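You operate a simulated robot arm through the tools that you are given. There is no shell and no other tool.

You are at the controls of a simulated robot arm. One attempt, no reset.

TASK
Knit one small tube, then one large tube, on machine two.
Fine: for each, set the size dial (S, then L), bring the count to one with the UP key and press START; watch till DONE; keep style A.

Only the result counts: the job must be done as asked and must still hold three seconds after the hand-in. Knocking over, shifting, dropping, spilling or breaking anything else fails it.

THE ROBOT
A 6-joint arm with a two-finger gripper, fixed in place. Base frame: the origin is at the foot of the arm, x ahead of it, y to its left, z up. Lengths are in m, angles in rad, forces in N, time in s.
With the tool pointing down near the work surface it reaches from about 0.14 to 0.66 m from the base axis. Its first joint turns from -1.152 to 1.152 rad. Payload 2.45 kg.
Tool frame: the origin (TCP) lies between the finger pads and is the grasp point; the fingertips stand 0.03 m ahead of it; z points along the fingers, y is the line along which they close. The gripper opens to 0.106 m. The gripper's body begins 0.079 m behind the TCP.
Orientation is told as [roll, pitch, yaw] about the base's x, y, z axes, in that order, counted from this pose: with the fingers straight down and closing along the base's y, the tool's x points along the base's -x, its y along +y and its z along -z.

THE INTERFACE
- The arm moves only by the tool arm_command. Its argument "motion" is a list that holds one entry, the list of rows, each a list of 7 numbers: the closure, from 0 (fully open) to 1 (shut), then the shift along the tool's x, y, z in m, then the turn, a rotation vector about the tool's x, y, z in rad. In form: [[[jaw, x, y, z, wx, wy, wz], ...]]. A call has 1 to 20 rows; each row is the pose to reach, as a shift and turn from the pose commanded when the call began, along the tool's axes at that moment. A row lasts 0.2 s, in which the tool goes at most 0.05 m and 0.15 rad; a call with a longer step from one row to the next is refused whole, and so is a gripper value outside its range. A pose out of reach is approached as far as the arm can. The call stops where the force on the tool passes 40 N (or 10 N more than at its start, if that is more) or the arm is blocked; 0.2 s more then pass. The fingers move at their own pace (about 0.153 m/s each) and stop on an object; they squeeze with about 25 N. The grip force told is the motor's: it shows also when the fingers shut on nothing. Time passes only in rows, and 0.2 s behind the last, so rows that repeat a pose let the fingers close. The reply holds the time, the measured pose of the TCP, the force on the tool along the base axes, the opening and the grip force, in the units named above and with some noise, with the torque about the TCP (base axes, N m) and any sound that the robot's microphone picked up.
- Cameras (640 x 400 px; columns grow to the right, rows downward): "scene" is fixed at [0.0745, 0.4254, 1.4147]; the picture's right is [-0.58, -0.81, 0.00], its down [-0.39, 0.28, -0.88] and it looks along [0.71, -0.51, -0.48] (base axes); focal length 218 px, centre (320, 200). "wrist" rides on the gripper at [0.076, -0.002, -0.106] in the tool frame; the picture's right is [0.02, 1.00, 0.00], its down [-0.78, 0.02, -0.62] and it looks along [-0.62, 0.01, 0.78] (tool axes); focal length 247 px, centre (320, 200).
- camera(camera): a new picture of that camera. No time passes.
- pixel_to_xyz(camera, pixels): for up to 12 pixels [column, row] of the newest picture of that camera ("zoom" is the newest enlarged one), the place [x, y, z] in the base frame of the surface seen there, good to about 0.003 m. No time passes.
- close_up(camera, box): a new picture of the part [left, top, right, bottom] of that camera's present view, enlarged. No time passes.
- sign_off(): hands the job in; it is judged then, once.

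Leave the gripper open and the arm clear of the work at the hand-in unless told otherwise.

The tools are called after ">>>" as a command line: name --argument value ..., lists and objects as JSON in quotes. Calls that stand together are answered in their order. arm_command: Moves the arm, as the interface text tells. Its arguments: {"type":"object","properties":{"motion":{"type":"array","items":{"type":"array","items":{"type":"array","items":{"type":"number"}}}}},"required":["motion"]} The other tools are called the same way: camera (camera) takes a picture; pixel_to_xyz (camera, pixels) gives the place of the surface under pixels of a picture; close_up (camera, box) takes an enlarged picture of a part of a camera's view; sign_off () hands the job in.

At the start:

```text
clock: 0.0
ee_pos: [0.2717, 0.2568, 1.3317]
ee_rot: [0.001, 0.001, -0.002]
contact_force: [-0.1, -0.6, -0.2]
ft_torque: [0.0, -0.01, -0.03]
width: 0.106
finger_force: 0.1
```

scene: 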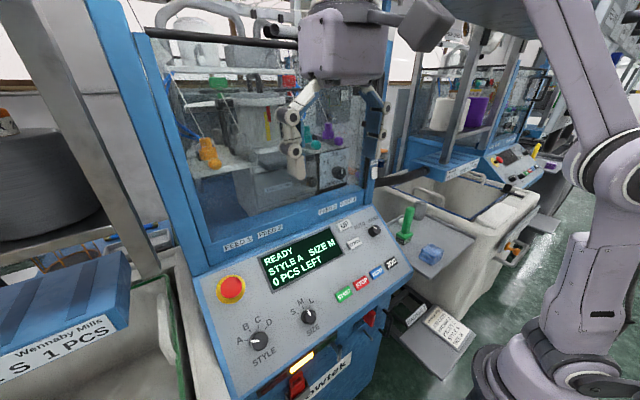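
wrist: 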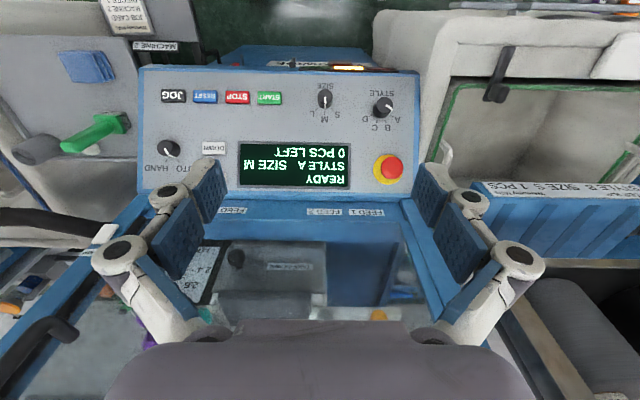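

I see a control panel with a display "READY / STYLE A SIZE M / 0 PCS LEFT", dials for STYLE and SIZE, keys UP/DOWN and START/STOP/RESET/JOG. First I'll enlarge the panel in both views to read labels (which machine this is, etc.).

>>> close_up --camera "scene" --box '[180, 200, 420, 350]'

>>> close_up --camera "wrist" --box '[130, 30, 450, 230]'

>>> close_up --camera "scene" --box '[380, 120, 600, 260]'

```text
2.67 times, centred on (300, 275) of scene
```

zoom: 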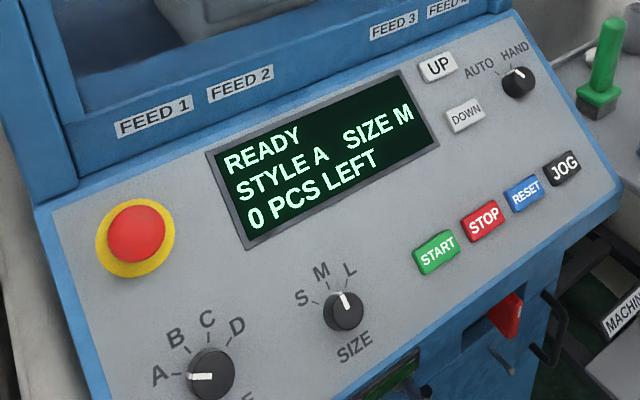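

```text
2.00 times, centred on (290, 130) of wrist
```

zoom: 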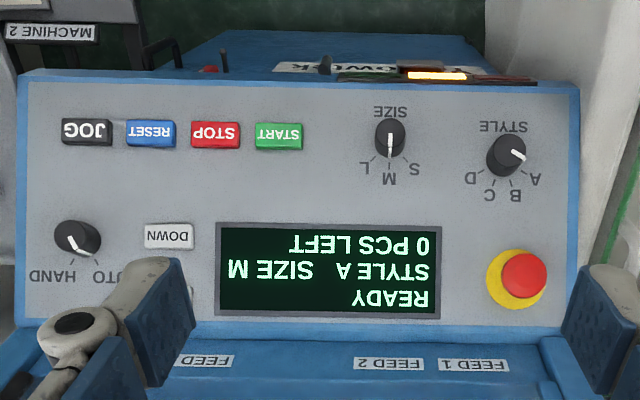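

```text
2.86 times, centred on (490, 190) of scene
```

zoom: 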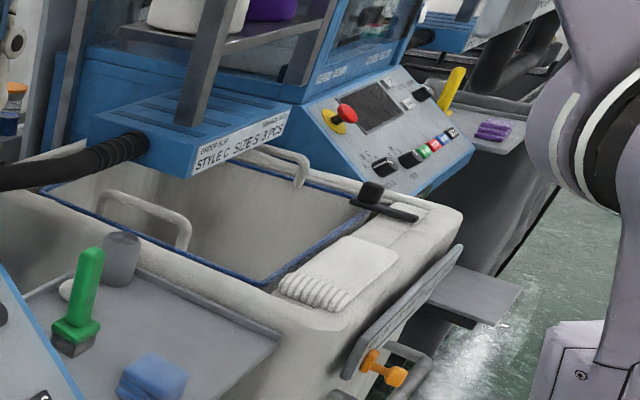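

The panel is readable. I'll look closer at the HAND/AUTO knob, the order slip, the job card and the machine label, and measure panel points.

>>> pixel_to_xyz --camera "scene" --pixels '[[345, 226], [354, 243], [345, 295], [362, 283], [377, 272], [391, 264], [308, 316], [259, 342], [375, 230], [231, 290], [300, 262], [280, 320]]'

>>> close_up --camera "scene" --box '[330, 210, 400, 254]'

>>> close_up --camera "scene" --box '[385, 290, 485, 352]'

>>> close_up --camera "scene" --box '[0, 240, 160, 400]'

>>> close_up --camera "wrist" --box '[60, 0, 200, 60]'

>>> close_up --camera "wrist" --box '[440, 160, 640, 240]'

```text
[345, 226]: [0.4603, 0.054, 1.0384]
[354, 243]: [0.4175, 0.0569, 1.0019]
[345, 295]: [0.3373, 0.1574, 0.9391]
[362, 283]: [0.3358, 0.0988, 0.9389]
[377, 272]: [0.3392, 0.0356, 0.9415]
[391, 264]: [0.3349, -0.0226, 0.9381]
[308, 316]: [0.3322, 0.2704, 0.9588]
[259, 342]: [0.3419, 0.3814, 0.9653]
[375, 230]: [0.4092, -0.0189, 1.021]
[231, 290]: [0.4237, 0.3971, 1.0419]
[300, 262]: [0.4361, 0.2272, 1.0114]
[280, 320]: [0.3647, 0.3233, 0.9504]
```

```text
9.09 times, centred on (365, 232) of scene
```

zoom: 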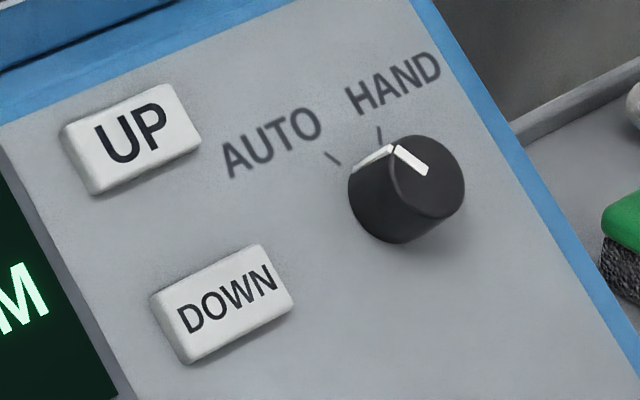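

```text
6.40 times, centred on (435, 321) of scene
```

zoom: 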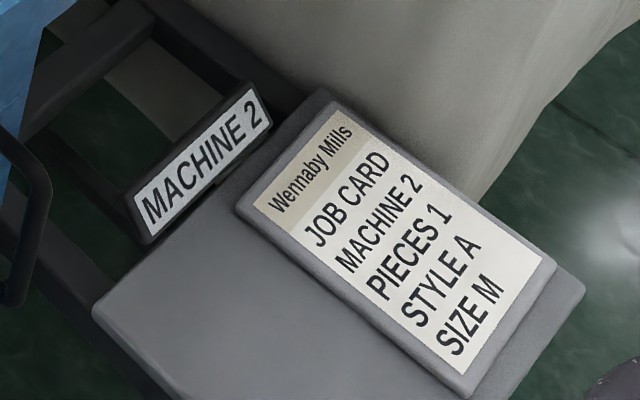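

```text
2.50 times, centred on (80, 320) of scene
```

zoom: 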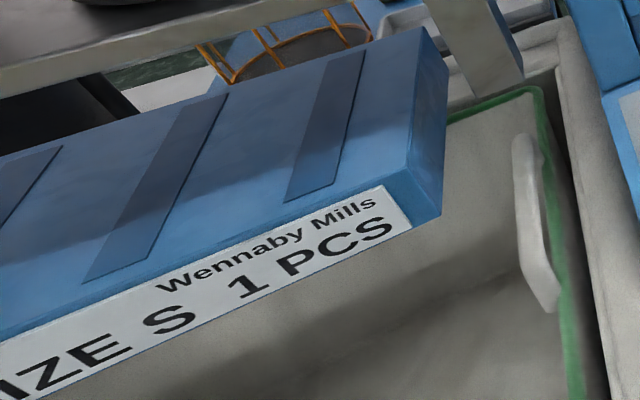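

```text
4.57 times, centred on (130, 30) of wrist
```

zoom: 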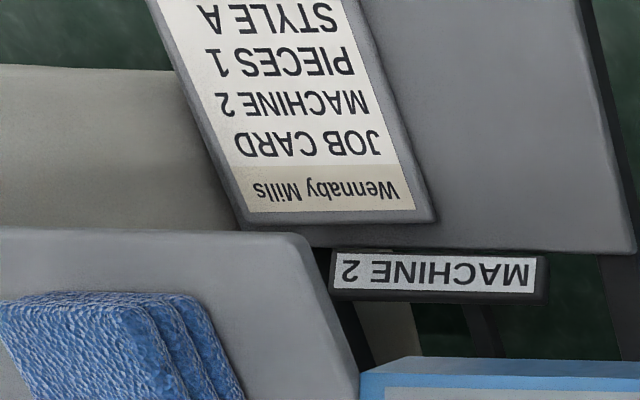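

```text
3.20 times, centred on (540, 200) of wrist
```

zoom: 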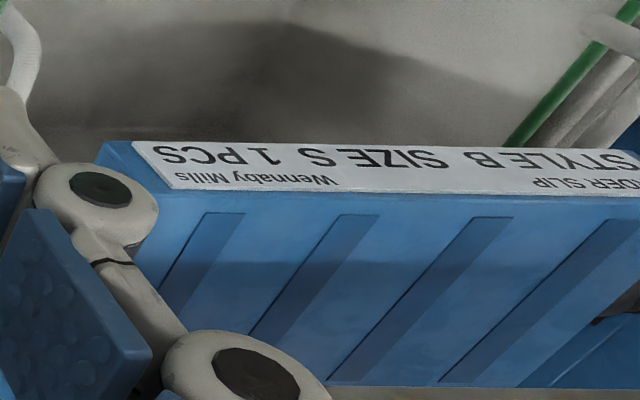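

The machine in front is MACHINE 2 (label on its right), and the HAND/AUTO knob points to AUTO. The job card says size M, but the task says S then L with style A, so I follow the task. Now I'll measure bare panel points to get the panel plane, with enlarged views for knob and key positions.

>>> pixel_to_xyz --camera "scene" --pixels '[[212, 310], [240, 380], [280, 300], [330, 290], [330, 240], [370, 250], [390, 240], [398, 258], [300, 345], [365, 220], [260, 305], [335, 318]]'

>>> close_up --camera "scene" --box '[280, 285, 344, 325]'

>>> close_up --camera "scene" --box '[328, 255, 408, 305]'

```text
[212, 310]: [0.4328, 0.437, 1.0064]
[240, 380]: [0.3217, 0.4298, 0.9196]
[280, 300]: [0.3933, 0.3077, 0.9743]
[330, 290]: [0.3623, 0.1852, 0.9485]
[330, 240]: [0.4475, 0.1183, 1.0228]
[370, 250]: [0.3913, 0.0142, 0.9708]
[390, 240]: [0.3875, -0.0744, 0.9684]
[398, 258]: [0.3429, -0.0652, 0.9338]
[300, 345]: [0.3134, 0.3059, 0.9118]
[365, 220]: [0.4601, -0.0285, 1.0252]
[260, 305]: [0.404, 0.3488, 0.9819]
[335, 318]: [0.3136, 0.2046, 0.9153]
```

```text
10.00 times, centred on (312, 305) of scene
```

zoom: 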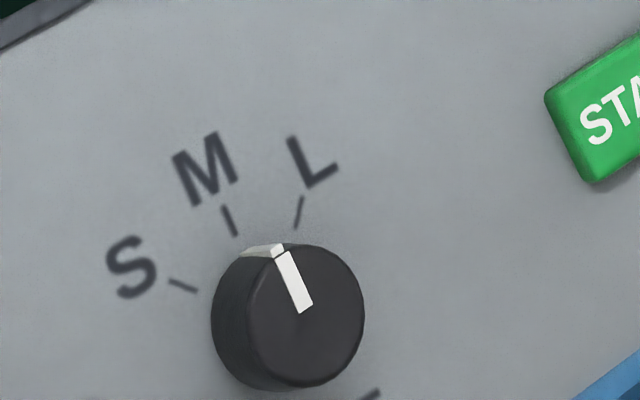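

```text
8.00 times, centred on (368, 280) of scene
```

zoom: 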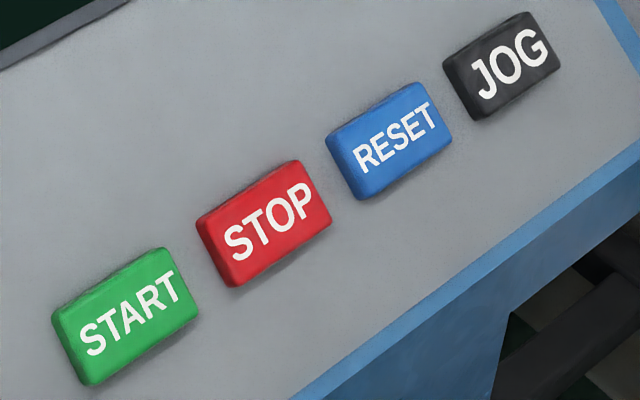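

The plane fit gives z ≈ 0.965 + 0.785·(x − 0.381), a slope of about 0.665 rad. Now I'll zoom on the SIZE dial again to measure the ticks and knob, then the keys.

>>> close_up --camera "scene" --box '[280, 285, 344, 325]'

>>> pixel_to_xyz --camera "zoom" --pixels '[[182, 285], [230, 222], [298, 212], [305, 316], [280, 250], [340, 375], [360, 310], [252, 320], [214, 315], [300, 382], [320, 250], [305, 300]]'

```text
10.00 times, centred on (312, 305) of scene
```

zoom: 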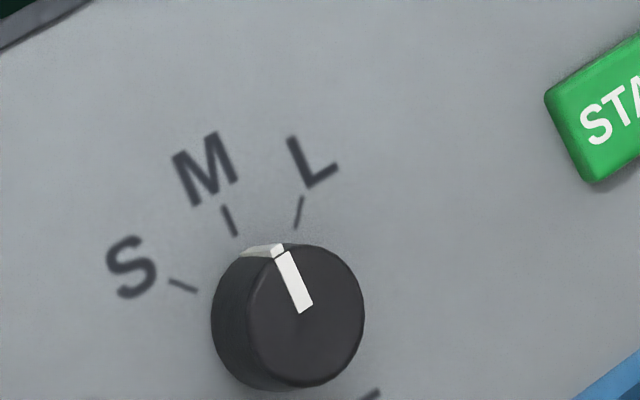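

```text
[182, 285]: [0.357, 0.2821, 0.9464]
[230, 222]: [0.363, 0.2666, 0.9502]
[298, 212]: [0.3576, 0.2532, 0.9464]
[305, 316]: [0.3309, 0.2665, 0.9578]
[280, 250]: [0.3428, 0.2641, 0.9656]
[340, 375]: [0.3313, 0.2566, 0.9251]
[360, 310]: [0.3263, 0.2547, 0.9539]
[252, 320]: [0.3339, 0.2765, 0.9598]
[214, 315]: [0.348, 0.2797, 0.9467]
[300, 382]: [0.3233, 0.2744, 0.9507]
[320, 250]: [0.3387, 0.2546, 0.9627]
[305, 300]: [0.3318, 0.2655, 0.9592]
```

The dial's centre on the panel is about (0.347, 0.267, 0.938). The knob is about 0.027 m across and 0.025 m tall, and S/L lie about ±45° from M. First I'll tilt the tool by −0.665 rad about its y so that it faces the panel squarely, while descending 0.1 m in free space.

>>> arm_command --motion '[[[0.3, 0, 0.002, 0.02, 0, -0.133, 0], [0.3, 0, 0.004, 0.04, 0, -0.266, 0], [0.3, 0, 0.006, 0.06, 0, -0.399, 0], [0.3, 0, 0.008, 0.08, 0, -0.532, 0], [0.3, 0, 0.01, 0.1, 0, -0.665, 0], [0.3, 0, 0.01, 0.1, 0, -0.665, 0]]]'

```text
clock: 1.4
ee_pos: [0.2722, 0.2673, 1.231]
ee_rot: [0.003, -0.666, -0.004]
contact_force: [0.1, -0.3, -0.4]
ft_torque: [0.01, -0.02, -0.02]
width: 0.0741
finger_force: 0.2
```

The tilt worked (pitch −0.666). I'll look at both cameras before descending.

>>> camera --camera "scene"

>>> camera --camera "wrist"

```text
taken
```

scene: 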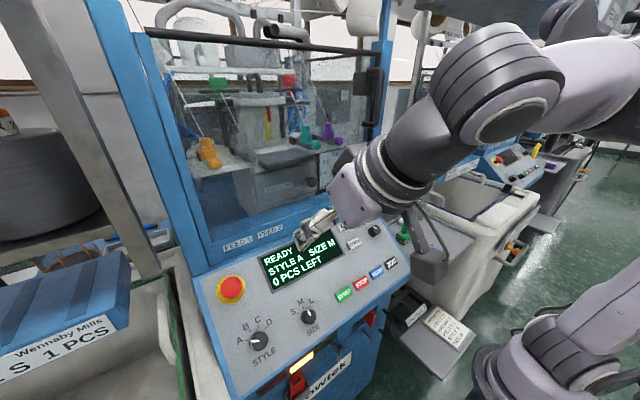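

```text
taken
```

wrist: 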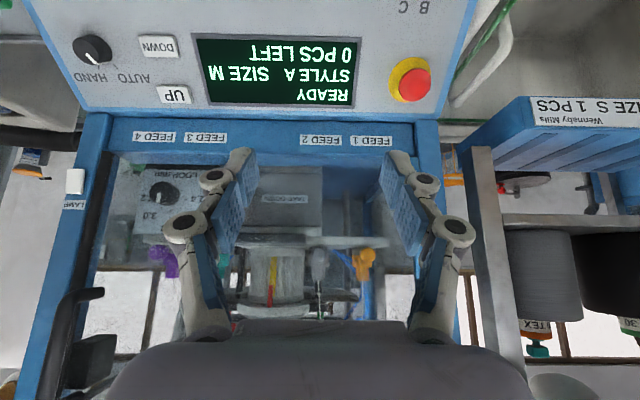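

The tool faces the panel. Now I'll move straight down in the base frame to hover over the SIZE dial at about (0.273, 0.267, 1.032), which leaves about 0.09 m between the fingertips and the panel.

>>> arm_command --motion '[[[0.3, 0.0244, 0, 0.0314, 0, 0, 0], [0.3, 0.0488, 0, 0.0628, 0, 0, 0], [0.3, 0.0732, 0, 0.0942, 0, 0, 0], [0.3, 0.0976, 0, 0.1256, 0, 0, 0], [0.3, 0.122, 0, 0.157, 0, 0, 0], [0.3, 0.122, 0, 0.157, 0, 0, 0]]]'

>>> camera --camera "scene"

>>> camera --camera "wrist"

```text
clock: 2.8
ee_pos: [0.2723, 0.2655, 1.0317]
ee_rot: [0.001, -0.664, -0.003]
contact_force: [0.7, -0.3, 0.4]
ft_torque: [0.01, 0.01, 0.0]
width: 0.0742
finger_force: 0.0
```

```text
taken
```

scene: 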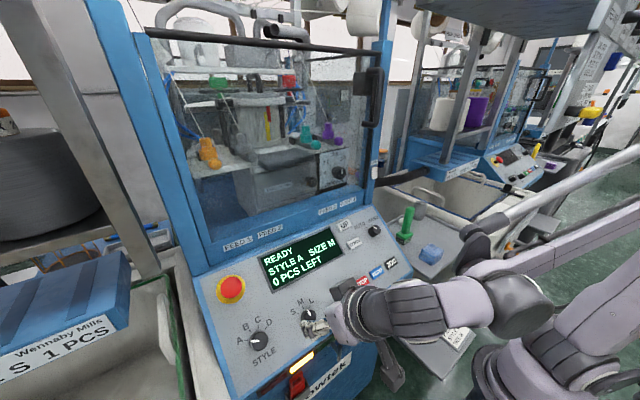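

```text
taken
```

wrist: 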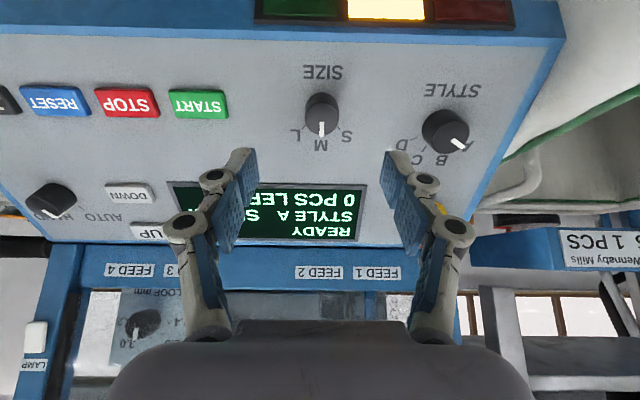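

The knob lies between the fingers (wrist pixel about (322,115)). I'll check its position with a wrist close-up.

>>> close_up --camera "wrist" --box '[272, 60, 372, 160]'

>>> pixel_to_xyz --camera "wrist" --pixels '[[322, 105], [308, 112], [336, 112], [322, 130], [322, 98], [300, 140], [320, 148], [345, 140], [285, 115], [360, 115]]'

```text
4.00 times, centred on (322, 110) of wrist
```

zoom: 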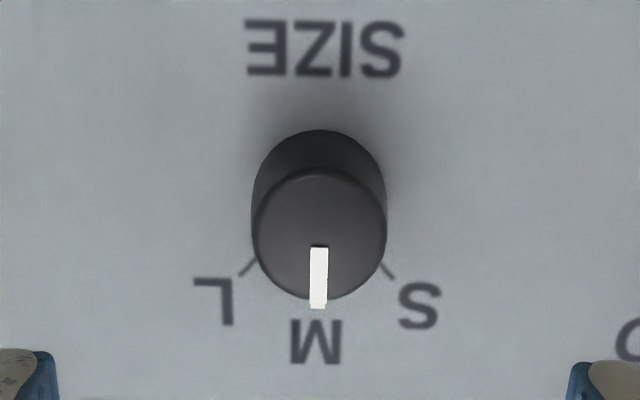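

```text
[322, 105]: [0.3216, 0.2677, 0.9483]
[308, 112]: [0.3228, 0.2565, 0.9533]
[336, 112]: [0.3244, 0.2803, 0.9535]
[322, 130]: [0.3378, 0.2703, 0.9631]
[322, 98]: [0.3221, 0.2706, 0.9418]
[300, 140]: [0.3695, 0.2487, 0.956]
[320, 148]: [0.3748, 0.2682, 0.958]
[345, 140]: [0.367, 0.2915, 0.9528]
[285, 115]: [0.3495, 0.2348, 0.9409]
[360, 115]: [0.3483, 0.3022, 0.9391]
```

The knob's centre sits about 1 mm to the tool's +y and 1–2 mm to its +x. I'll descend along the panel normal until the fingertips are about 6 mm above the panel, with the fingers around the knob and still open.

>>> arm_command --motion '[[[0.3, 0.001, 0.001, 0.02, 0, 0, 0], [0.3, 0.001, 0.001, 0.04, 0, 0, 0], [0.3, 0.001, 0.001, 0.055, 0, 0, 0], [0.3, 0.001, 0.001, 0.07, 0, 0, 0], [0.3, 0.001, 0.001, 0.078, 0, 0, 0], [0.3, 0.001, 0.001, 0.083, 0, 0, 0], [0.3, 0.001, 0.001, 0.083, 0, 0, 0]]]'

>>> camera --camera "wrist"

>>> close_up --camera "scene" --box '[270, 280, 366, 340]'

```text
clock: 4.4
ee_pos: [0.3231, 0.268, 0.9667]
ee_rot: [0.0, -0.665, -0.003]
contact_force: [-0.3, -0.2, -0.4]
ft_torque: [-0.02, 0.0, 0.02]
width: 0.0744
finger_force: 0.0
```

```text
taken
```

wrist: 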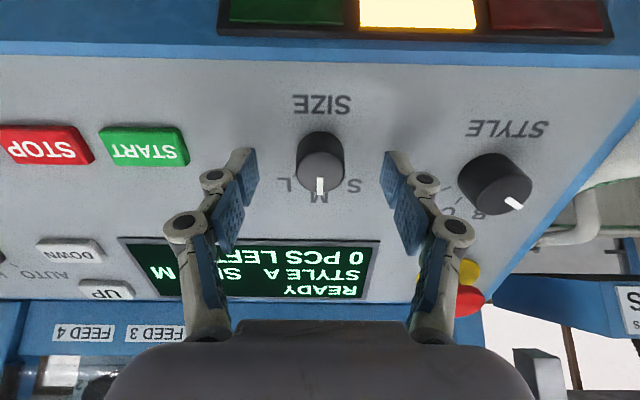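

```text
6.67 times, centred on (318, 310) of scene
```

zoom: 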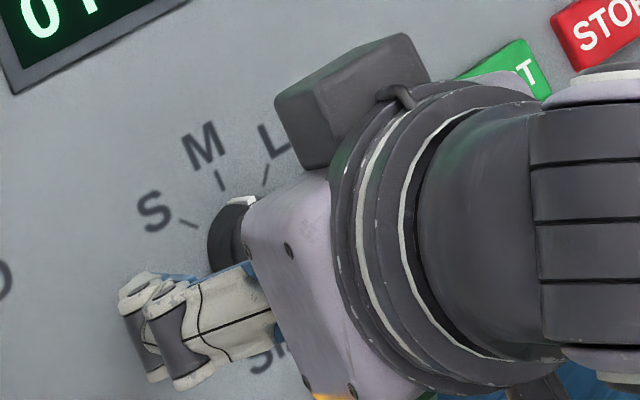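

The fingers straddle the knob. I'll zoom in the wrist view to check the centring before closing.

>>> close_up --camera "wrist" --box '[240, 110, 400, 210]'

```text
4.00 times, centred on (320, 160) of wrist
```

zoom: 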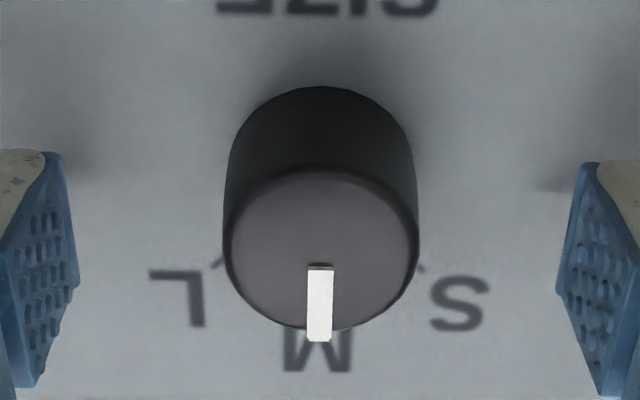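

It is centred sideways and the knob is about 2 mm toward tool +x. I'll nudge +2 mm in x, then close on the knob.

>>> arm_command --motion '[[[0.3, 0.002, 0, 0, 0, 0, 0], [1, 0.002, 0, 0, 0, 0, 0], [1, 0.002, 0, 0, 0, 0, 0], [1, 0.002, 0, 0, 0, 0, 0]]]'

>>> close_up --camera "wrist" --box '[240, 110, 400, 210]'

```text
clock: 5.4
ee_pos: [0.3218, 0.2675, 0.9649]
ee_rot: [-0.001, -0.667, 0.0]
contact_force: [-5.8, -1.1, 8.1]
ft_torque: [0.01, -0.16, -0.02]
width: 0.0289
finger_force: 44.8
```

```text
4.00 times, centred on (320, 160) of wrist
```

zoom: 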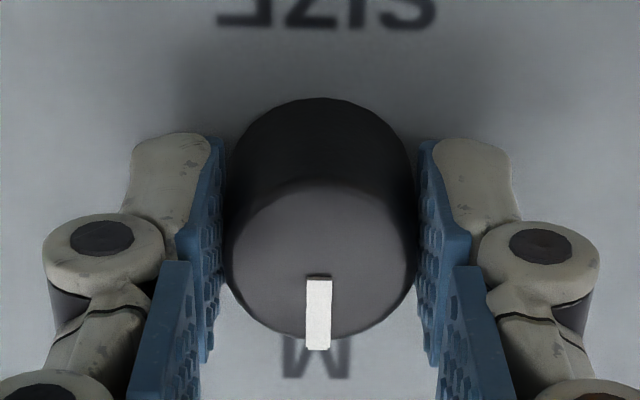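

The knob is held (width 0.029), but there are about 10 N pushing out along the normal, so the fingertips seem to touch the panel. I'll open, back off 4 mm and close again.

>>> arm_command --motion '[[[0.4, 0, 0, 0, 0, 0, 0], [0.4, 0, 0, -0.004, 0, 0, 0], [0.4, 0, 0, -0.004, 0, 0, 0], [1, 0, 0, -0.004, 0, 0, 0], [1, 0, 0, -0.004, 0, 0, 0], [1, 0, 0, -0.004, 0, 0, 0]]]'

```text
clock: 6.8
ee_pos: [0.3186, 0.2678, 0.9687]
ee_rot: [0.0, -0.666, -0.002]
contact_force: [-5.3, -1.3, 10.1]
ft_torque: [-0.08, 0.11, -0.05]
width: 0.0281
finger_force: 44.6
```

The force is the same after backing off, so it comes from the grip on the (probably slightly tapered) knob, not from the panel. Now I'll turn the knob from M to S: −0.785 rad about tool z.

>>> arm_command --motion '[[[1, 0, 0, 0, 0, 0, -0.1], [1, 0, 0, 0, 0, 0, -0.2], [1, 0, 0, 0, 0, 0, -0.3], [1, 0, 0, 0, 0, 0, -0.4], [1, 0, 0, 0, 0, 0, -0.5], [1, 0, 0, 0, 0, 0, -0.6], [1, 0, 0, 0, 0, 0, -0.7], [1, 0, 0, 0, 0, 0, -0.785], [1, 0, 0, 0, 0, 0, -0.785]]]'

>>> camera --camera "scene"

>>> camera --camera "wrist"

```text
clock: 8.8
ee_pos: [0.3194, 0.268, 0.9691]
ee_rot: [-0.508, -0.452, 0.906]
contact_force: [-2.6, -2.1, 16.3]
ft_torque: [-0.03, -0.29, 0.0]
width: 0.0284
finger_force: 44.7
```

```text
taken
```

scene: 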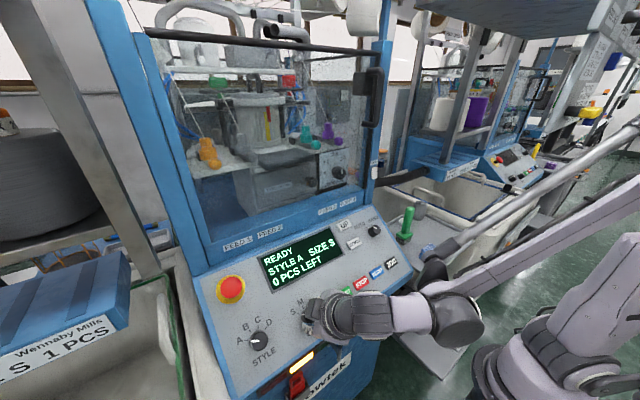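

```text
taken
```

wrist: 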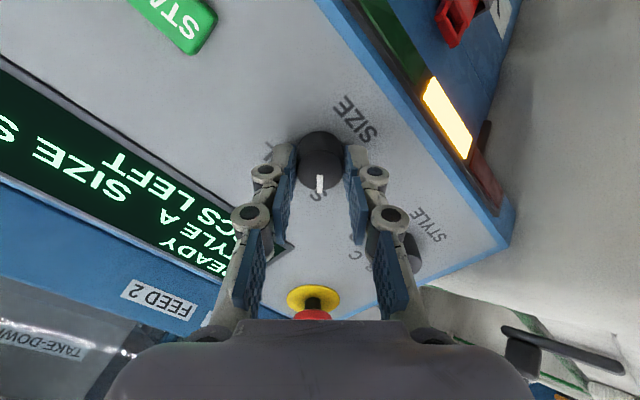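

The display now reads SIZE S (READY, STYLE A, 0 PCS LEFT). I'll open the fingers, retract along the normal by 0.07 m, and turn the tool back.

>>> arm_command --motion '[[[0.3, 0, 0, 0, 0, 0, 0], [0.3, 0, 0, 0, 0, 0, 0], [0.3, 0, 0, -0.02, 0, 0, 0], [0.3, 0, 0, -0.045, 0, 0, 0], [0.3, 0, 0, -0.07, 0, 0, 0], [1, 0, 0, -0.07, 0, 0, 0.131], [1, 0, 0, -0.07, 0, 0, 0.262], [1, 0, 0, -0.07, 0, 0, 0.393], [1, 0, 0, -0.07, 0, 0, 0.524], [1, 0, 0, -0.07, 0, 0, 0.655], [1, 0, 0, -0.07, 0, 0, 0.785], [1, 0, 0, -0.07, 0, 0, 0.785]]]'

>>> camera --camera "scene"

>>> camera --camera "wrist"

>>> pixel_to_xyz --camera "scene" --pixels '[[345, 205], [330, 212], [350, 190], [300, 225], [335, 222], [355, 212], [344, 225], [352, 243], [345, 215]]'

```text
clock: 11.4
ee_pos: [0.2761, 0.2683, 1.0243]
ee_rot: [0.003, -0.665, -0.003]
contact_force: [-0.4, 0.1, 0.7]
ft_torque: [0.02, 0.0, -0.01]
width: 0.0001
finger_force: 24.9
```

```text
taken
```

scene: 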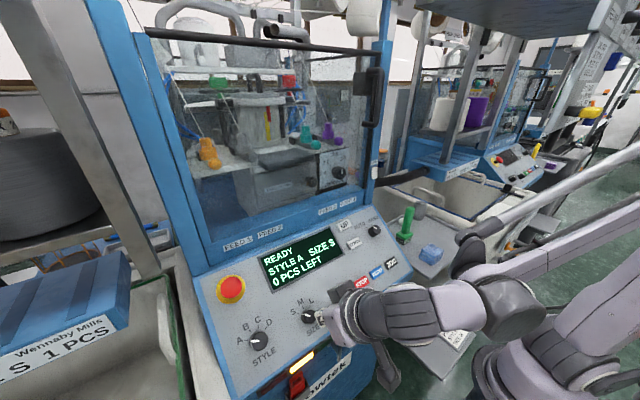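

```text
taken
```

wrist: 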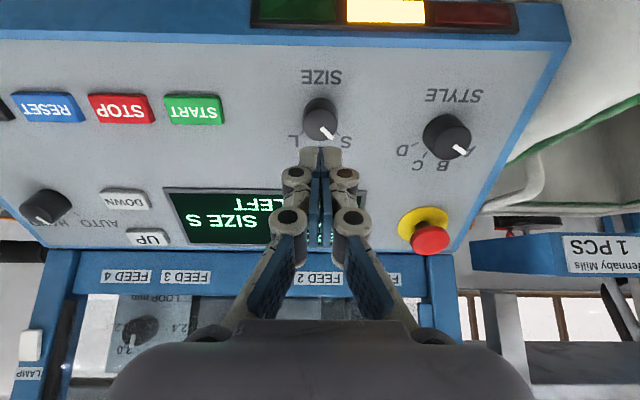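

```text
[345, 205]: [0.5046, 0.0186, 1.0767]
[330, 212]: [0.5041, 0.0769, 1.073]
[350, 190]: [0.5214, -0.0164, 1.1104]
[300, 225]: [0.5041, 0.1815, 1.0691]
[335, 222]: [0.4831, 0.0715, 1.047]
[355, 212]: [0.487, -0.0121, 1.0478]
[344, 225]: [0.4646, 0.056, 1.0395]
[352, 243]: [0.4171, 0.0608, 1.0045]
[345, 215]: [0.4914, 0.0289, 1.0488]
```

The dial points to S and the tool is clear. I'll move across the panel to hover over the UP key at about (0.466, 0.055, 1.032), with the fingers closed and the tips about 0.06 m above the panel.

>>> arm_command --motion '[[[1, -0.022, -0.0305, 0.003, 0, 0, 0], [1, -0.044, -0.061, 0.006, 0, 0, 0], [1, -0.066, -0.0914, 0.009, 0, 0, 0], [1, -0.088, -0.1219, 0.012, 0, 0, 0], [1, -0.11, -0.1524, 0.015, 0, 0, 0], [1, -0.132, -0.1828, 0.018, 0, 0, 0], [1, -0.1542, -0.2133, 0.0214, 0, 0, 0], [1, -0.1542, -0.2133, 0.0214, 0, 0, 0]]]'

>>> camera --camera "scene"

>>> camera --camera "wrist"

```text
clock: 13.2
ee_pos: [0.411, 0.054, 1.1016]
ee_rot: [0.0, -0.667, 0.0]
contact_force: [-0.7, 0.4, 0.4]
ft_torque: [0.03, -0.04, 0.04]
width: 0.0
finger_force: 25.0
```

```text
taken
```

scene: 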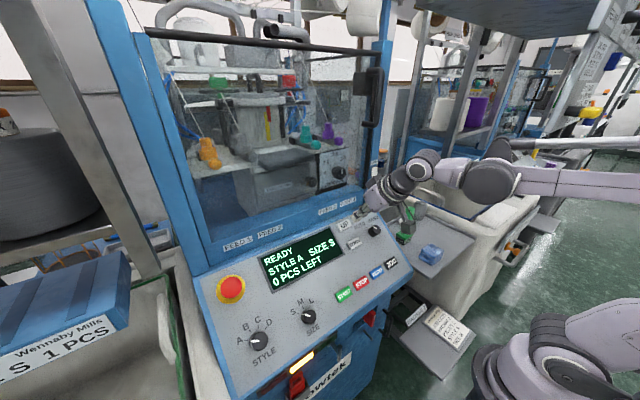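

```text
taken
```

wrist: 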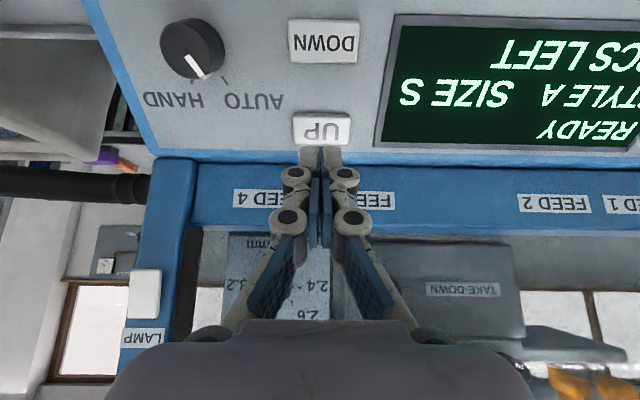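

The UP key is right ahead of the fingertips in the wrist view (about (322,129)). I'll zoom to check the centring.

>>> close_up --camera "wrist" --box '[240, 90, 400, 190]'

>>> pixel_to_xyz --camera "wrist" --pixels '[[322, 128], [296, 128], [349, 128], [322, 116], [322, 140], [270, 130], [322, 100]]'

```text
4.00 times, centred on (320, 140) of wrist
```

zoom: 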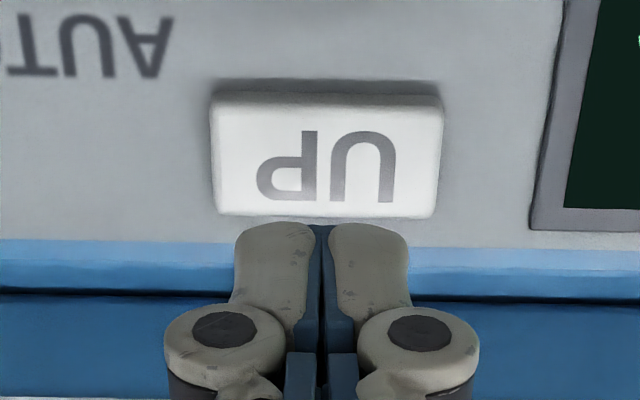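

```text
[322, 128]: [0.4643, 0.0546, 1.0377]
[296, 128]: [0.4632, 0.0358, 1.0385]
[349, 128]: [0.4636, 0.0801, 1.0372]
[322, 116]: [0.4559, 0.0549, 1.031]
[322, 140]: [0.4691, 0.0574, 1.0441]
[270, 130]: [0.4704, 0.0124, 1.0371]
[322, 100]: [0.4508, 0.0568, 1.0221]
```

The key's centre is about 2 mm upslope and 1–2 mm to +y of the tool axis, and its face is about 0.052 m ahead of the tips. I'll correct and approach gently to just around contact.

>>> arm_command --motion '[[[1, -0.002, 0.0015, 0.015, 0, 0, 0], [1, -0.002, 0.0015, 0.03, 0, 0, 0], [1, -0.002, 0.0015, 0.042, 0, 0, 0], [1, -0.002, 0.0015, 0.048, 0, 0, 0], [1, -0.002, 0.0015, 0.051, 0, 0, 0], [1, -0.002, 0.0015, 0.053, 0, 0, 0], [1, -0.002, 0.0015, 0.053, 0, 0, 0]]]'

>>> close_up --camera "wrist" --box '[240, 90, 400, 190]'

>>> close_up --camera "scene" --box '[240, 200, 400, 300]'

```text
clock: 14.8
ee_pos: [0.4429, 0.0566, 1.0621]
ee_rot: [0.0, -0.667, -0.003]
contact_force: [-0.3, -0.3, 0.4]
ft_torque: [-0.02, 0.02, 0.0]
width: 0.0001
finger_force: 24.9
```

```text
4.00 times, centred on (320, 140) of wrist
```

zoom: 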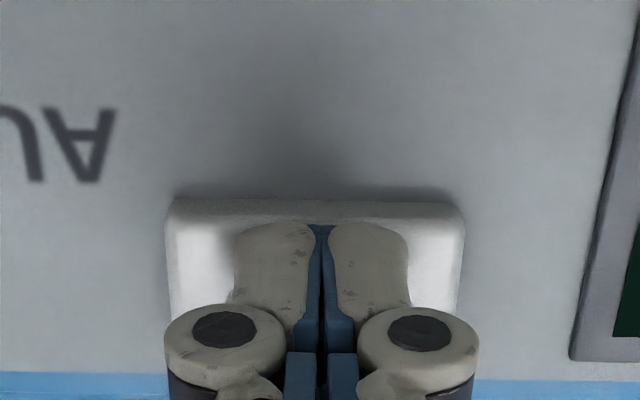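

```text
4.00 times, centred on (320, 250) of scene
```

zoom: 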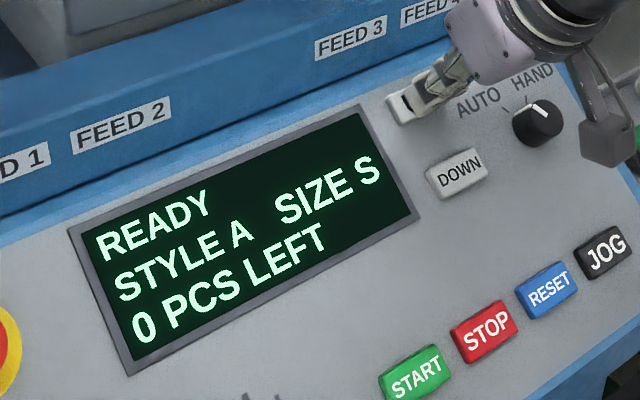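

No contact force yet and the display still says 0. The tips are centred over the UP key, so I'll continue in small steps.

>>> arm_command --motion '[[[1, 0, 0, 0.001, 0, 0, 0], [1, 0, 0, 0.002, 0, 0, 0], [1, 0, 0, 0.003, 0, 0, 0], [1, 0, 0, 0.003, 0, 0, 0]]]'

>>> close_up --camera "scene" --box '[240, 200, 400, 300]'

```text
clock: 15.8
ee_pos: [0.4458, 0.0552, 1.0588]
ee_rot: [0.001, -0.664, -0.002]
contact_force: [-1.5, 1.3, 1.5]
ft_torque: [0.03, -0.02, 0.03]
width: 0.006
finger_force: 28.8
heard: click
```

```text
4.00 times, centred on (320, 250) of scene
```

zoom: 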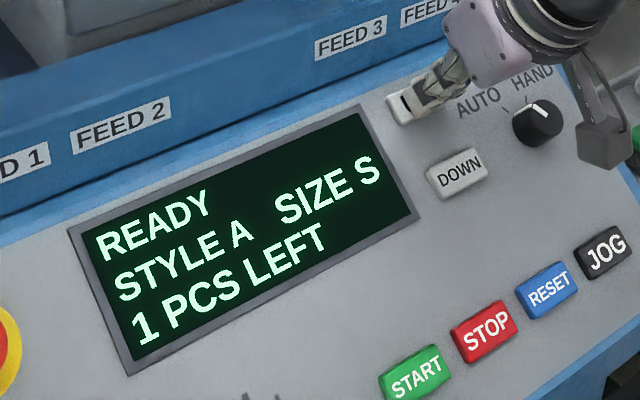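

A click was heard and the display reads 1 PCS LEFT. I'll retract straight along the normal to release and check that the count stays at 1.

>>> arm_command --motion '[[[1, 0, 0, -0.01, 0, 0, 0], [1, 0, 0, -0.03, 0, 0, 0], [1, 0, 0, -0.06, 0, 0, 0], [1, 0, 0, -0.06, 0, 0, 0]]]'

>>> camera --camera "scene"

>>> close_up --camera "scene" --box '[240, 200, 400, 300]'

```text
clock: 16.8
ee_pos: [0.4093, 0.0557, 1.1069]
ee_rot: [-0.001, -0.664, 0.0]
contact_force: [0.4, 0.8, 0.7]
ft_torque: [-0.05, 0.02, 0.02]
width: 0.0
finger_force: 28.1
```

```text
taken
```

scene: 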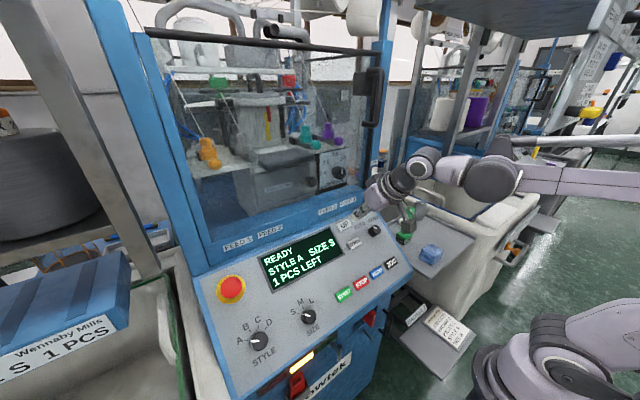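

```text
4.00 times, centred on (320, 250) of scene
```

zoom: 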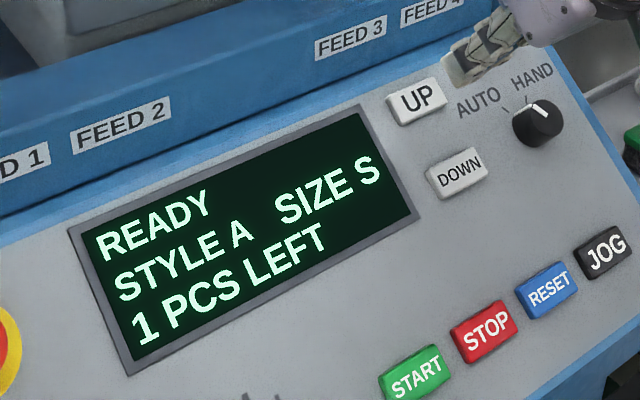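

READY, STYLE A, SIZE S, 1 PCS LEFT after release. Next I'll hover over the START key, near panel point (0.342, 0.159, 0.9345).

>>> arm_command --motion '[[[1, 0.0318, 0.0207, 0.001, 0, 0, 0], [1, 0.0637, 0.0413, 0.002, 0, 0, 0], [1, 0.0955, 0.062, 0.003, 0, 0, 0], [1, 0.1274, 0.0826, 0.004, 0, 0, 0], [1, 0.1592, 0.1033, 0.0043, 0, 0, 0], [1, 0.1592, 0.1033, 0.0043, 0, 0, 0]]]'

>>> camera --camera "wrist"

>>> close_up --camera "wrist" --box '[240, 90, 400, 190]'

>>> pixel_to_xyz --camera "wrist" --pixels '[[322, 128], [296, 128], [349, 128], [322, 116], [322, 140], [270, 130], [322, 100]]'

```text
clock: 18.2
ee_pos: [0.287, 0.1582, 1.0053]
ee_rot: [0.002, -0.666, 0.0]
contact_force: [-0.3, 1.0, 0.4]
ft_torque: [-0.01, -0.01, -0.02]
width: 0.0
finger_force: 28.5
```

```text
taken
```

wrist: 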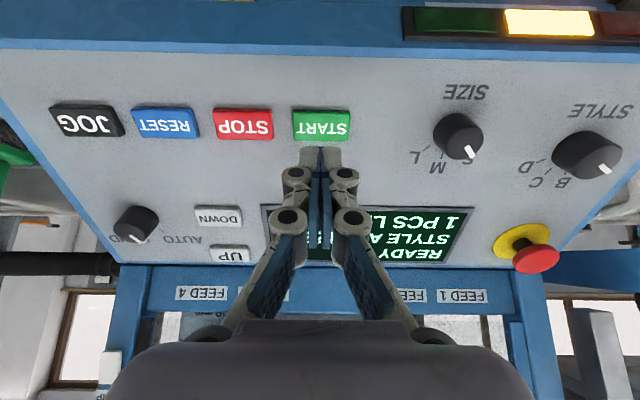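

```text
4.00 times, centred on (320, 140) of wrist
```

zoom: 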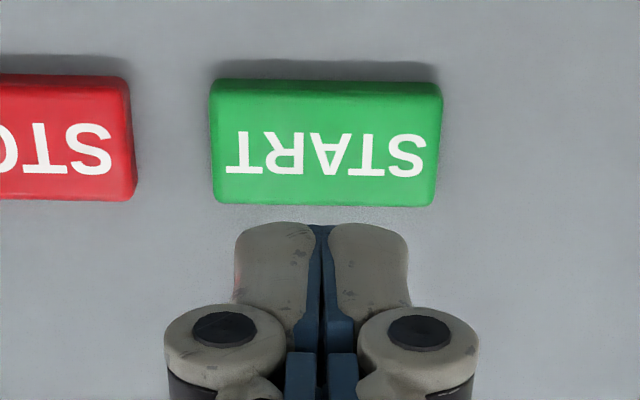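

```text
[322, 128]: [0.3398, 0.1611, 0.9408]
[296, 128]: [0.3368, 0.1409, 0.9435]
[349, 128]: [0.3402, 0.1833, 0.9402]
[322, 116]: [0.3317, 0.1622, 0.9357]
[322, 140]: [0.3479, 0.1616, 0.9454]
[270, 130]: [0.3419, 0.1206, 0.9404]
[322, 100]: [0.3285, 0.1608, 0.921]
```

START is centred (zoom columns 211–441, rows 93–205), and only +1 mm in y is needed. I'll press it gently in small steps.

>>> arm_command --motion '[[[1, 0, 0.001, 0.015, 0, 0, 0], [1, 0, 0.001, 0.03, 0, 0, 0], [1, 0, 0.001, 0.042, 0, 0, 0], [1, 0, 0.001, 0.05, 0, 0, 0], [1, 0, 0.001, 0.053, 0, 0, 0], [1, 0, 0.001, 0.0545, 0, 0, 0], [1, 0, 0.001, 0.056, 0, 0, 0], [1, 0, 0.001, 0.057, 0, 0, 0]]]'

>>> close_up --camera "scene" --box '[240, 200, 400, 300]'

```text
clock: 20.0
ee_pos: [0.3221, 0.1599, 0.9594]
ee_rot: [0.0, -0.663, 0.0]
contact_force: [-0.8, -0.8, 1.1]
ft_torque: [-0.02, -0.01, 0.0]
width: 0.006
finger_force: 28.4
heard: click
```

```text
4.00 times, centred on (320, 250) of scene
```

zoom: 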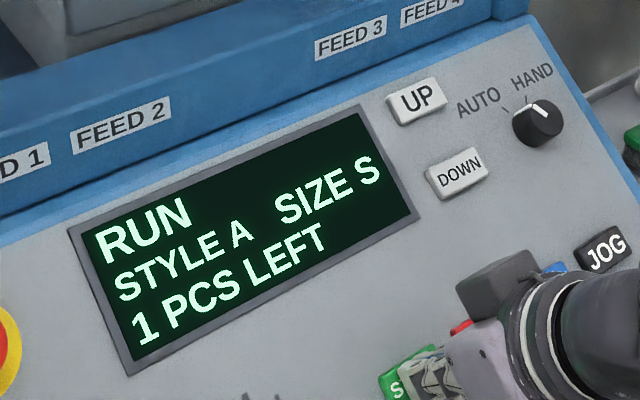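

The machine reads RUN, SIZE S, 1 PCS LEFT. I'll retract straight back off the START key and watch.

>>> arm_command --motion '[[[1, 0, 0, -0.01, 0, 0, 0], [1, 0, 0, -0.03, 0, 0, 0], [1, 0, 0, -0.06, 0, 0, 0], [1, 0, 0, -0.06, 0, 0, 0]]]'

>>> camera --camera "scene"

```text
clock: 21.0
ee_pos: [0.286, 0.1602, 1.0059]
ee_rot: [-0.001, -0.664, 0.0]
contact_force: [-0.6, 1.0, -0.1]
ft_torque: [0.0, -0.03, 0.01]
width: 0.0
finger_force: 29.0
```

```text
taken
```

scene: 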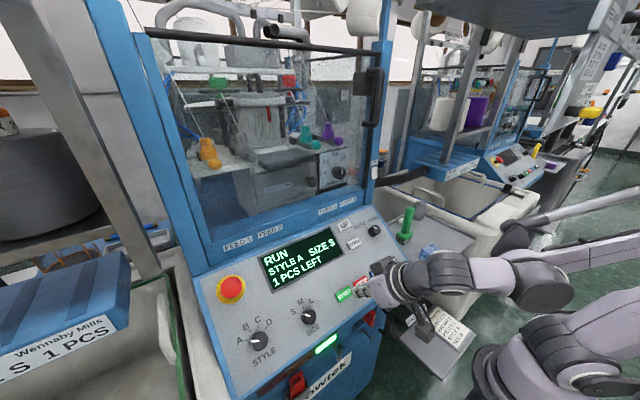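

The lamp is green and the machine is running. I'll hold still and wait about 4 s, then read the display.

>>> arm_command --motion '[[[1, 0, 0, 0, 0, 0, 0], [1, 0, 0, 0, 0, 0, 0], [1, 0, 0, 0, 0, 0, 0], [1, 0, 0, 0, 0, 0, 0], [1, 0, 0, 0, 0, 0, 0], [1, 0, 0, 0, 0, 0, 0], [1, 0, 0, 0, 0, 0, 0], [1, 0, 0, 0, 0, 0, 0], [1, 0, 0, 0, 0, 0, 0], [1, 0, 0, 0, 0, 0, 0], [1, 0, 0, 0, 0, 0, 0], [1, 0, 0, 0, 0, 0, 0], [1, 0, 0, 0, 0, 0, 0], [1, 0, 0, 0, 0, 0, 0], [1, 0, 0, 0, 0, 0, 0], [1, 0, 0, 0, 0, 0, 0], [1, 0, 0, 0, 0, 0, 0], [1, 0, 0, 0, 0, 0, 0], [1, 0, 0, 0, 0, 0, 0], [1, 0, 0, 0, 0, 0, 0]]]'

>>> camera --camera "scene"

```text
clock: 25.2
ee_pos: [0.2848, 0.1593, 1.0061]
ee_rot: [0.0, -0.663, 0.001]
contact_force: [-0.2, 0.4, -0.1]
ft_torque: [-0.01, -0.01, -0.03]
width: 0.0
finger_force: 28.4
```

```text
taken
```

scene: 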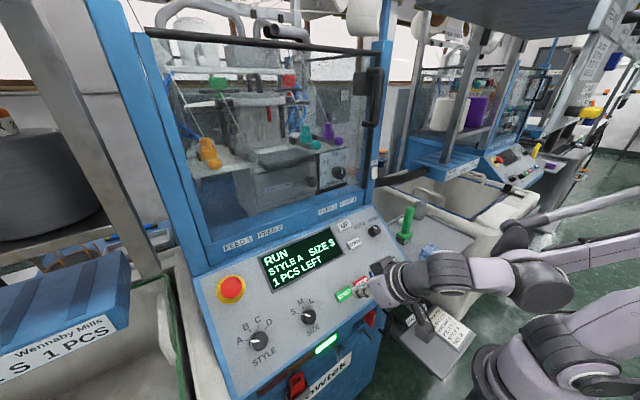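

Still RUN, 1 PCS LEFT, green lamp. I'll wait about 4 s more.

>>> arm_command --motion '[[[1, 0, 0, 0, 0, 0, 0], [1, 0, 0, 0, 0, 0, 0], [1, 0, 0, 0, 0, 0, 0], [1, 0, 0, 0, 0, 0, 0], [1, 0, 0, 0, 0, 0, 0], [1, 0, 0, 0, 0, 0, 0], [1, 0, 0, 0, 0, 0, 0], [1, 0, 0, 0, 0, 0, 0], [1, 0, 0, 0, 0, 0, 0], [1, 0, 0, 0, 0, 0, 0], [1, 0, 0, 0, 0, 0, 0], [1, 0, 0, 0, 0, 0, 0], [1, 0, 0, 0, 0, 0, 0], [1, 0, 0, 0, 0, 0, 0], [1, 0, 0, 0, 0, 0, 0], [1, 0, 0, 0, 0, 0, 0], [1, 0, 0, 0, 0, 0, 0], [1, 0, 0, 0, 0, 0, 0], [1, 0, 0, 0, 0, 0, 0], [1, 0, 0, 0, 0, 0, 0]]]'

>>> camera --camera "scene"

```text
clock: 29.4
ee_pos: [0.2868, 0.1601, 1.0066]
ee_rot: [0.0, -0.665, -0.001]
contact_force: [-0.2, -0.3, 0.2]
ft_torque: [-0.01, -0.03, -0.01]
width: 0.0002
finger_force: 28.5
```

```text
taken
```

scene: 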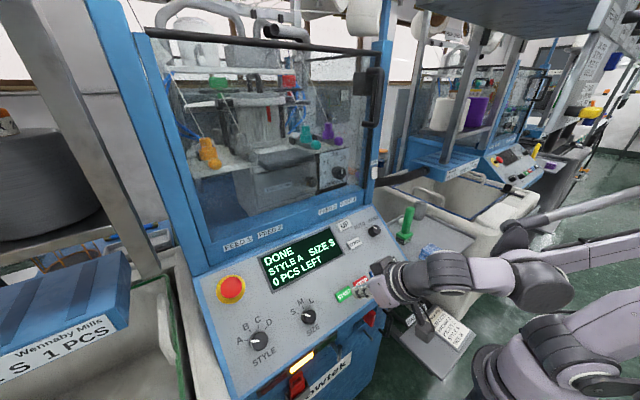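

DONE, SIZE S, 0 PCS LEFT: the small tube is finished. Now I'll move back above the SIZE dial, open the fingers partly and yaw −0.785, ready to turn S→L.

>>> arm_command --motion '[[[1, -0.001, 0.02, -0.01, 0, 0, -0.131], [1, -0.002, 0.05, -0.0205, 0, 0, -0.262], [0.3, -0.003, 0.08, -0.0205, 0, 0, -0.393], [0.3, -0.0035, 0.108, -0.0205, 0, 0, -0.524], [0.3, -0.0035, 0.108, -0.0205, 0, 0, -0.655], [0.3, -0.0035, 0.108, -0.0205, 0, 0, -0.785], [0.3, -0.0035, 0.108, -0.0205, 0, 0, -0.785]]]'

>>> camera --camera "wrist"

>>> close_up --camera "scene" --box '[240, 200, 400, 300]'

```text
clock: 31.0
ee_pos: [0.2746, 0.2691, 1.0245]
ee_rot: [-0.509, -0.452, 0.905]
contact_force: [0.2, 0.0, 0.2]
ft_torque: [-0.02, -0.01, 0.04]
width: 0.0744
finger_force: 0.0
```

```text
taken
```

wrist: 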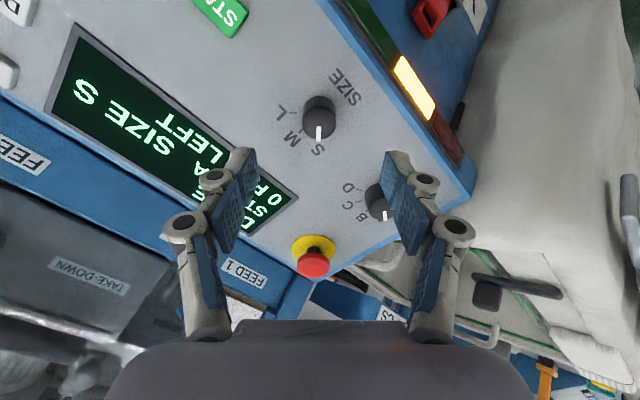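

```text
4.00 times, centred on (320, 250) of scene
```

zoom: 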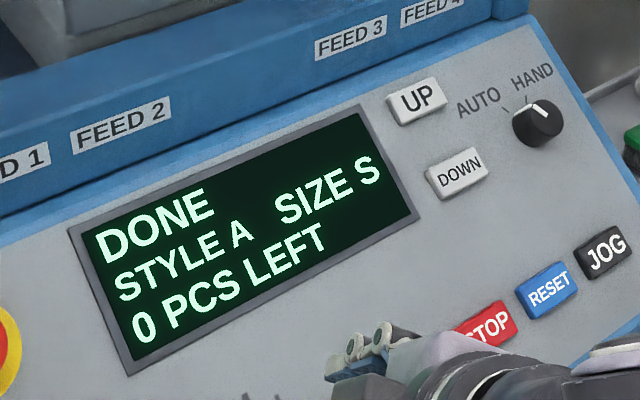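

DONE confirmed. The knob (wrist pixel about (319,118)) is centred between the open fingers. I'll descend 0.07 m and close on it.

>>> arm_command --motion '[[[0.3, 0, 0, 0.02, 0, 0, 0], [0.3, 0, 0, 0.04, 0, 0, 0], [0.3, 0, 0, 0.055, 0, 0, 0], [0.3, 0, 0, 0.065, 0, 0, 0], [0.3, 0, 0, 0.07, 0, 0, 0], [0.3, 0, 0, 0.07, 0, 0, 0], [1, 0, 0, 0.07, 0, 0, 0], [1, 0, 0, 0.07, 0, 0, 0], [1, 0, 0, 0.07, 0, 0, 0]]]'

>>> camera --camera "wrist"

```text
clock: 33.0
ee_pos: [0.3189, 0.2684, 0.9703]
ee_rot: [-0.508, -0.452, 0.905]
contact_force: [1.9, -2.3, 5.6]
ft_torque: [-0.04, -0.17, -0.03]
width: 0.0283
finger_force: 44.9
```

```text
taken
```

wrist: 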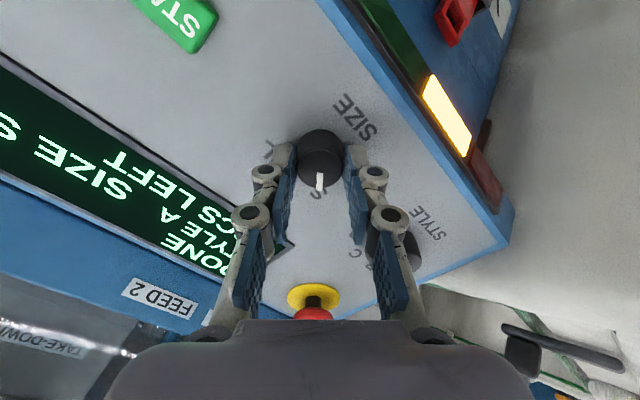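

The knob is held again (width 0.028). I'll turn +0.785 rad first (S→M).

>>> arm_command --motion '[[[1, 0, 0, 0, 0, 0, 0.1], [1, 0, 0, 0, 0, 0, 0.2], [1, 0, 0, 0, 0, 0, 0.3], [1, 0, 0, 0, 0, 0, 0.4], [1, 0, 0, 0, 0, 0, 0.5], [1, 0, 0, 0, 0, 0, 0.6], [1, 0, 0, 0, 0, 0, 0.7], [1, 0, 0, 0, 0, 0, 0.785], [1, 0, 0, 0, 0, 0, 0.785]]]'

>>> camera --camera "scene"

>>> camera --camera "wrist"

```text
clock: 35.0
ee_pos: [0.3176, 0.2678, 0.9713]
ee_rot: [0.0, -0.667, -0.002]
contact_force: [9.1, -4.6, 7.8]
ft_torque: [-0.12, 0.2, -0.11]
width: 0.0284
finger_force: 45.5
```

```text
taken
```

scene: 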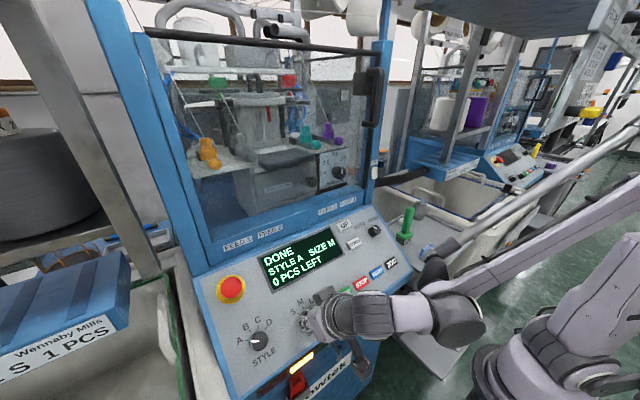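

```text
taken
```

wrist: 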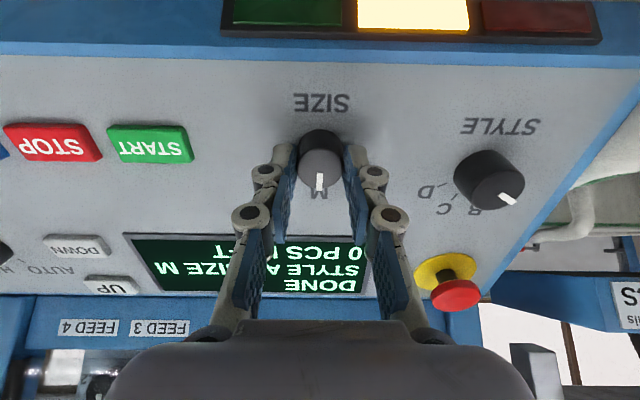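

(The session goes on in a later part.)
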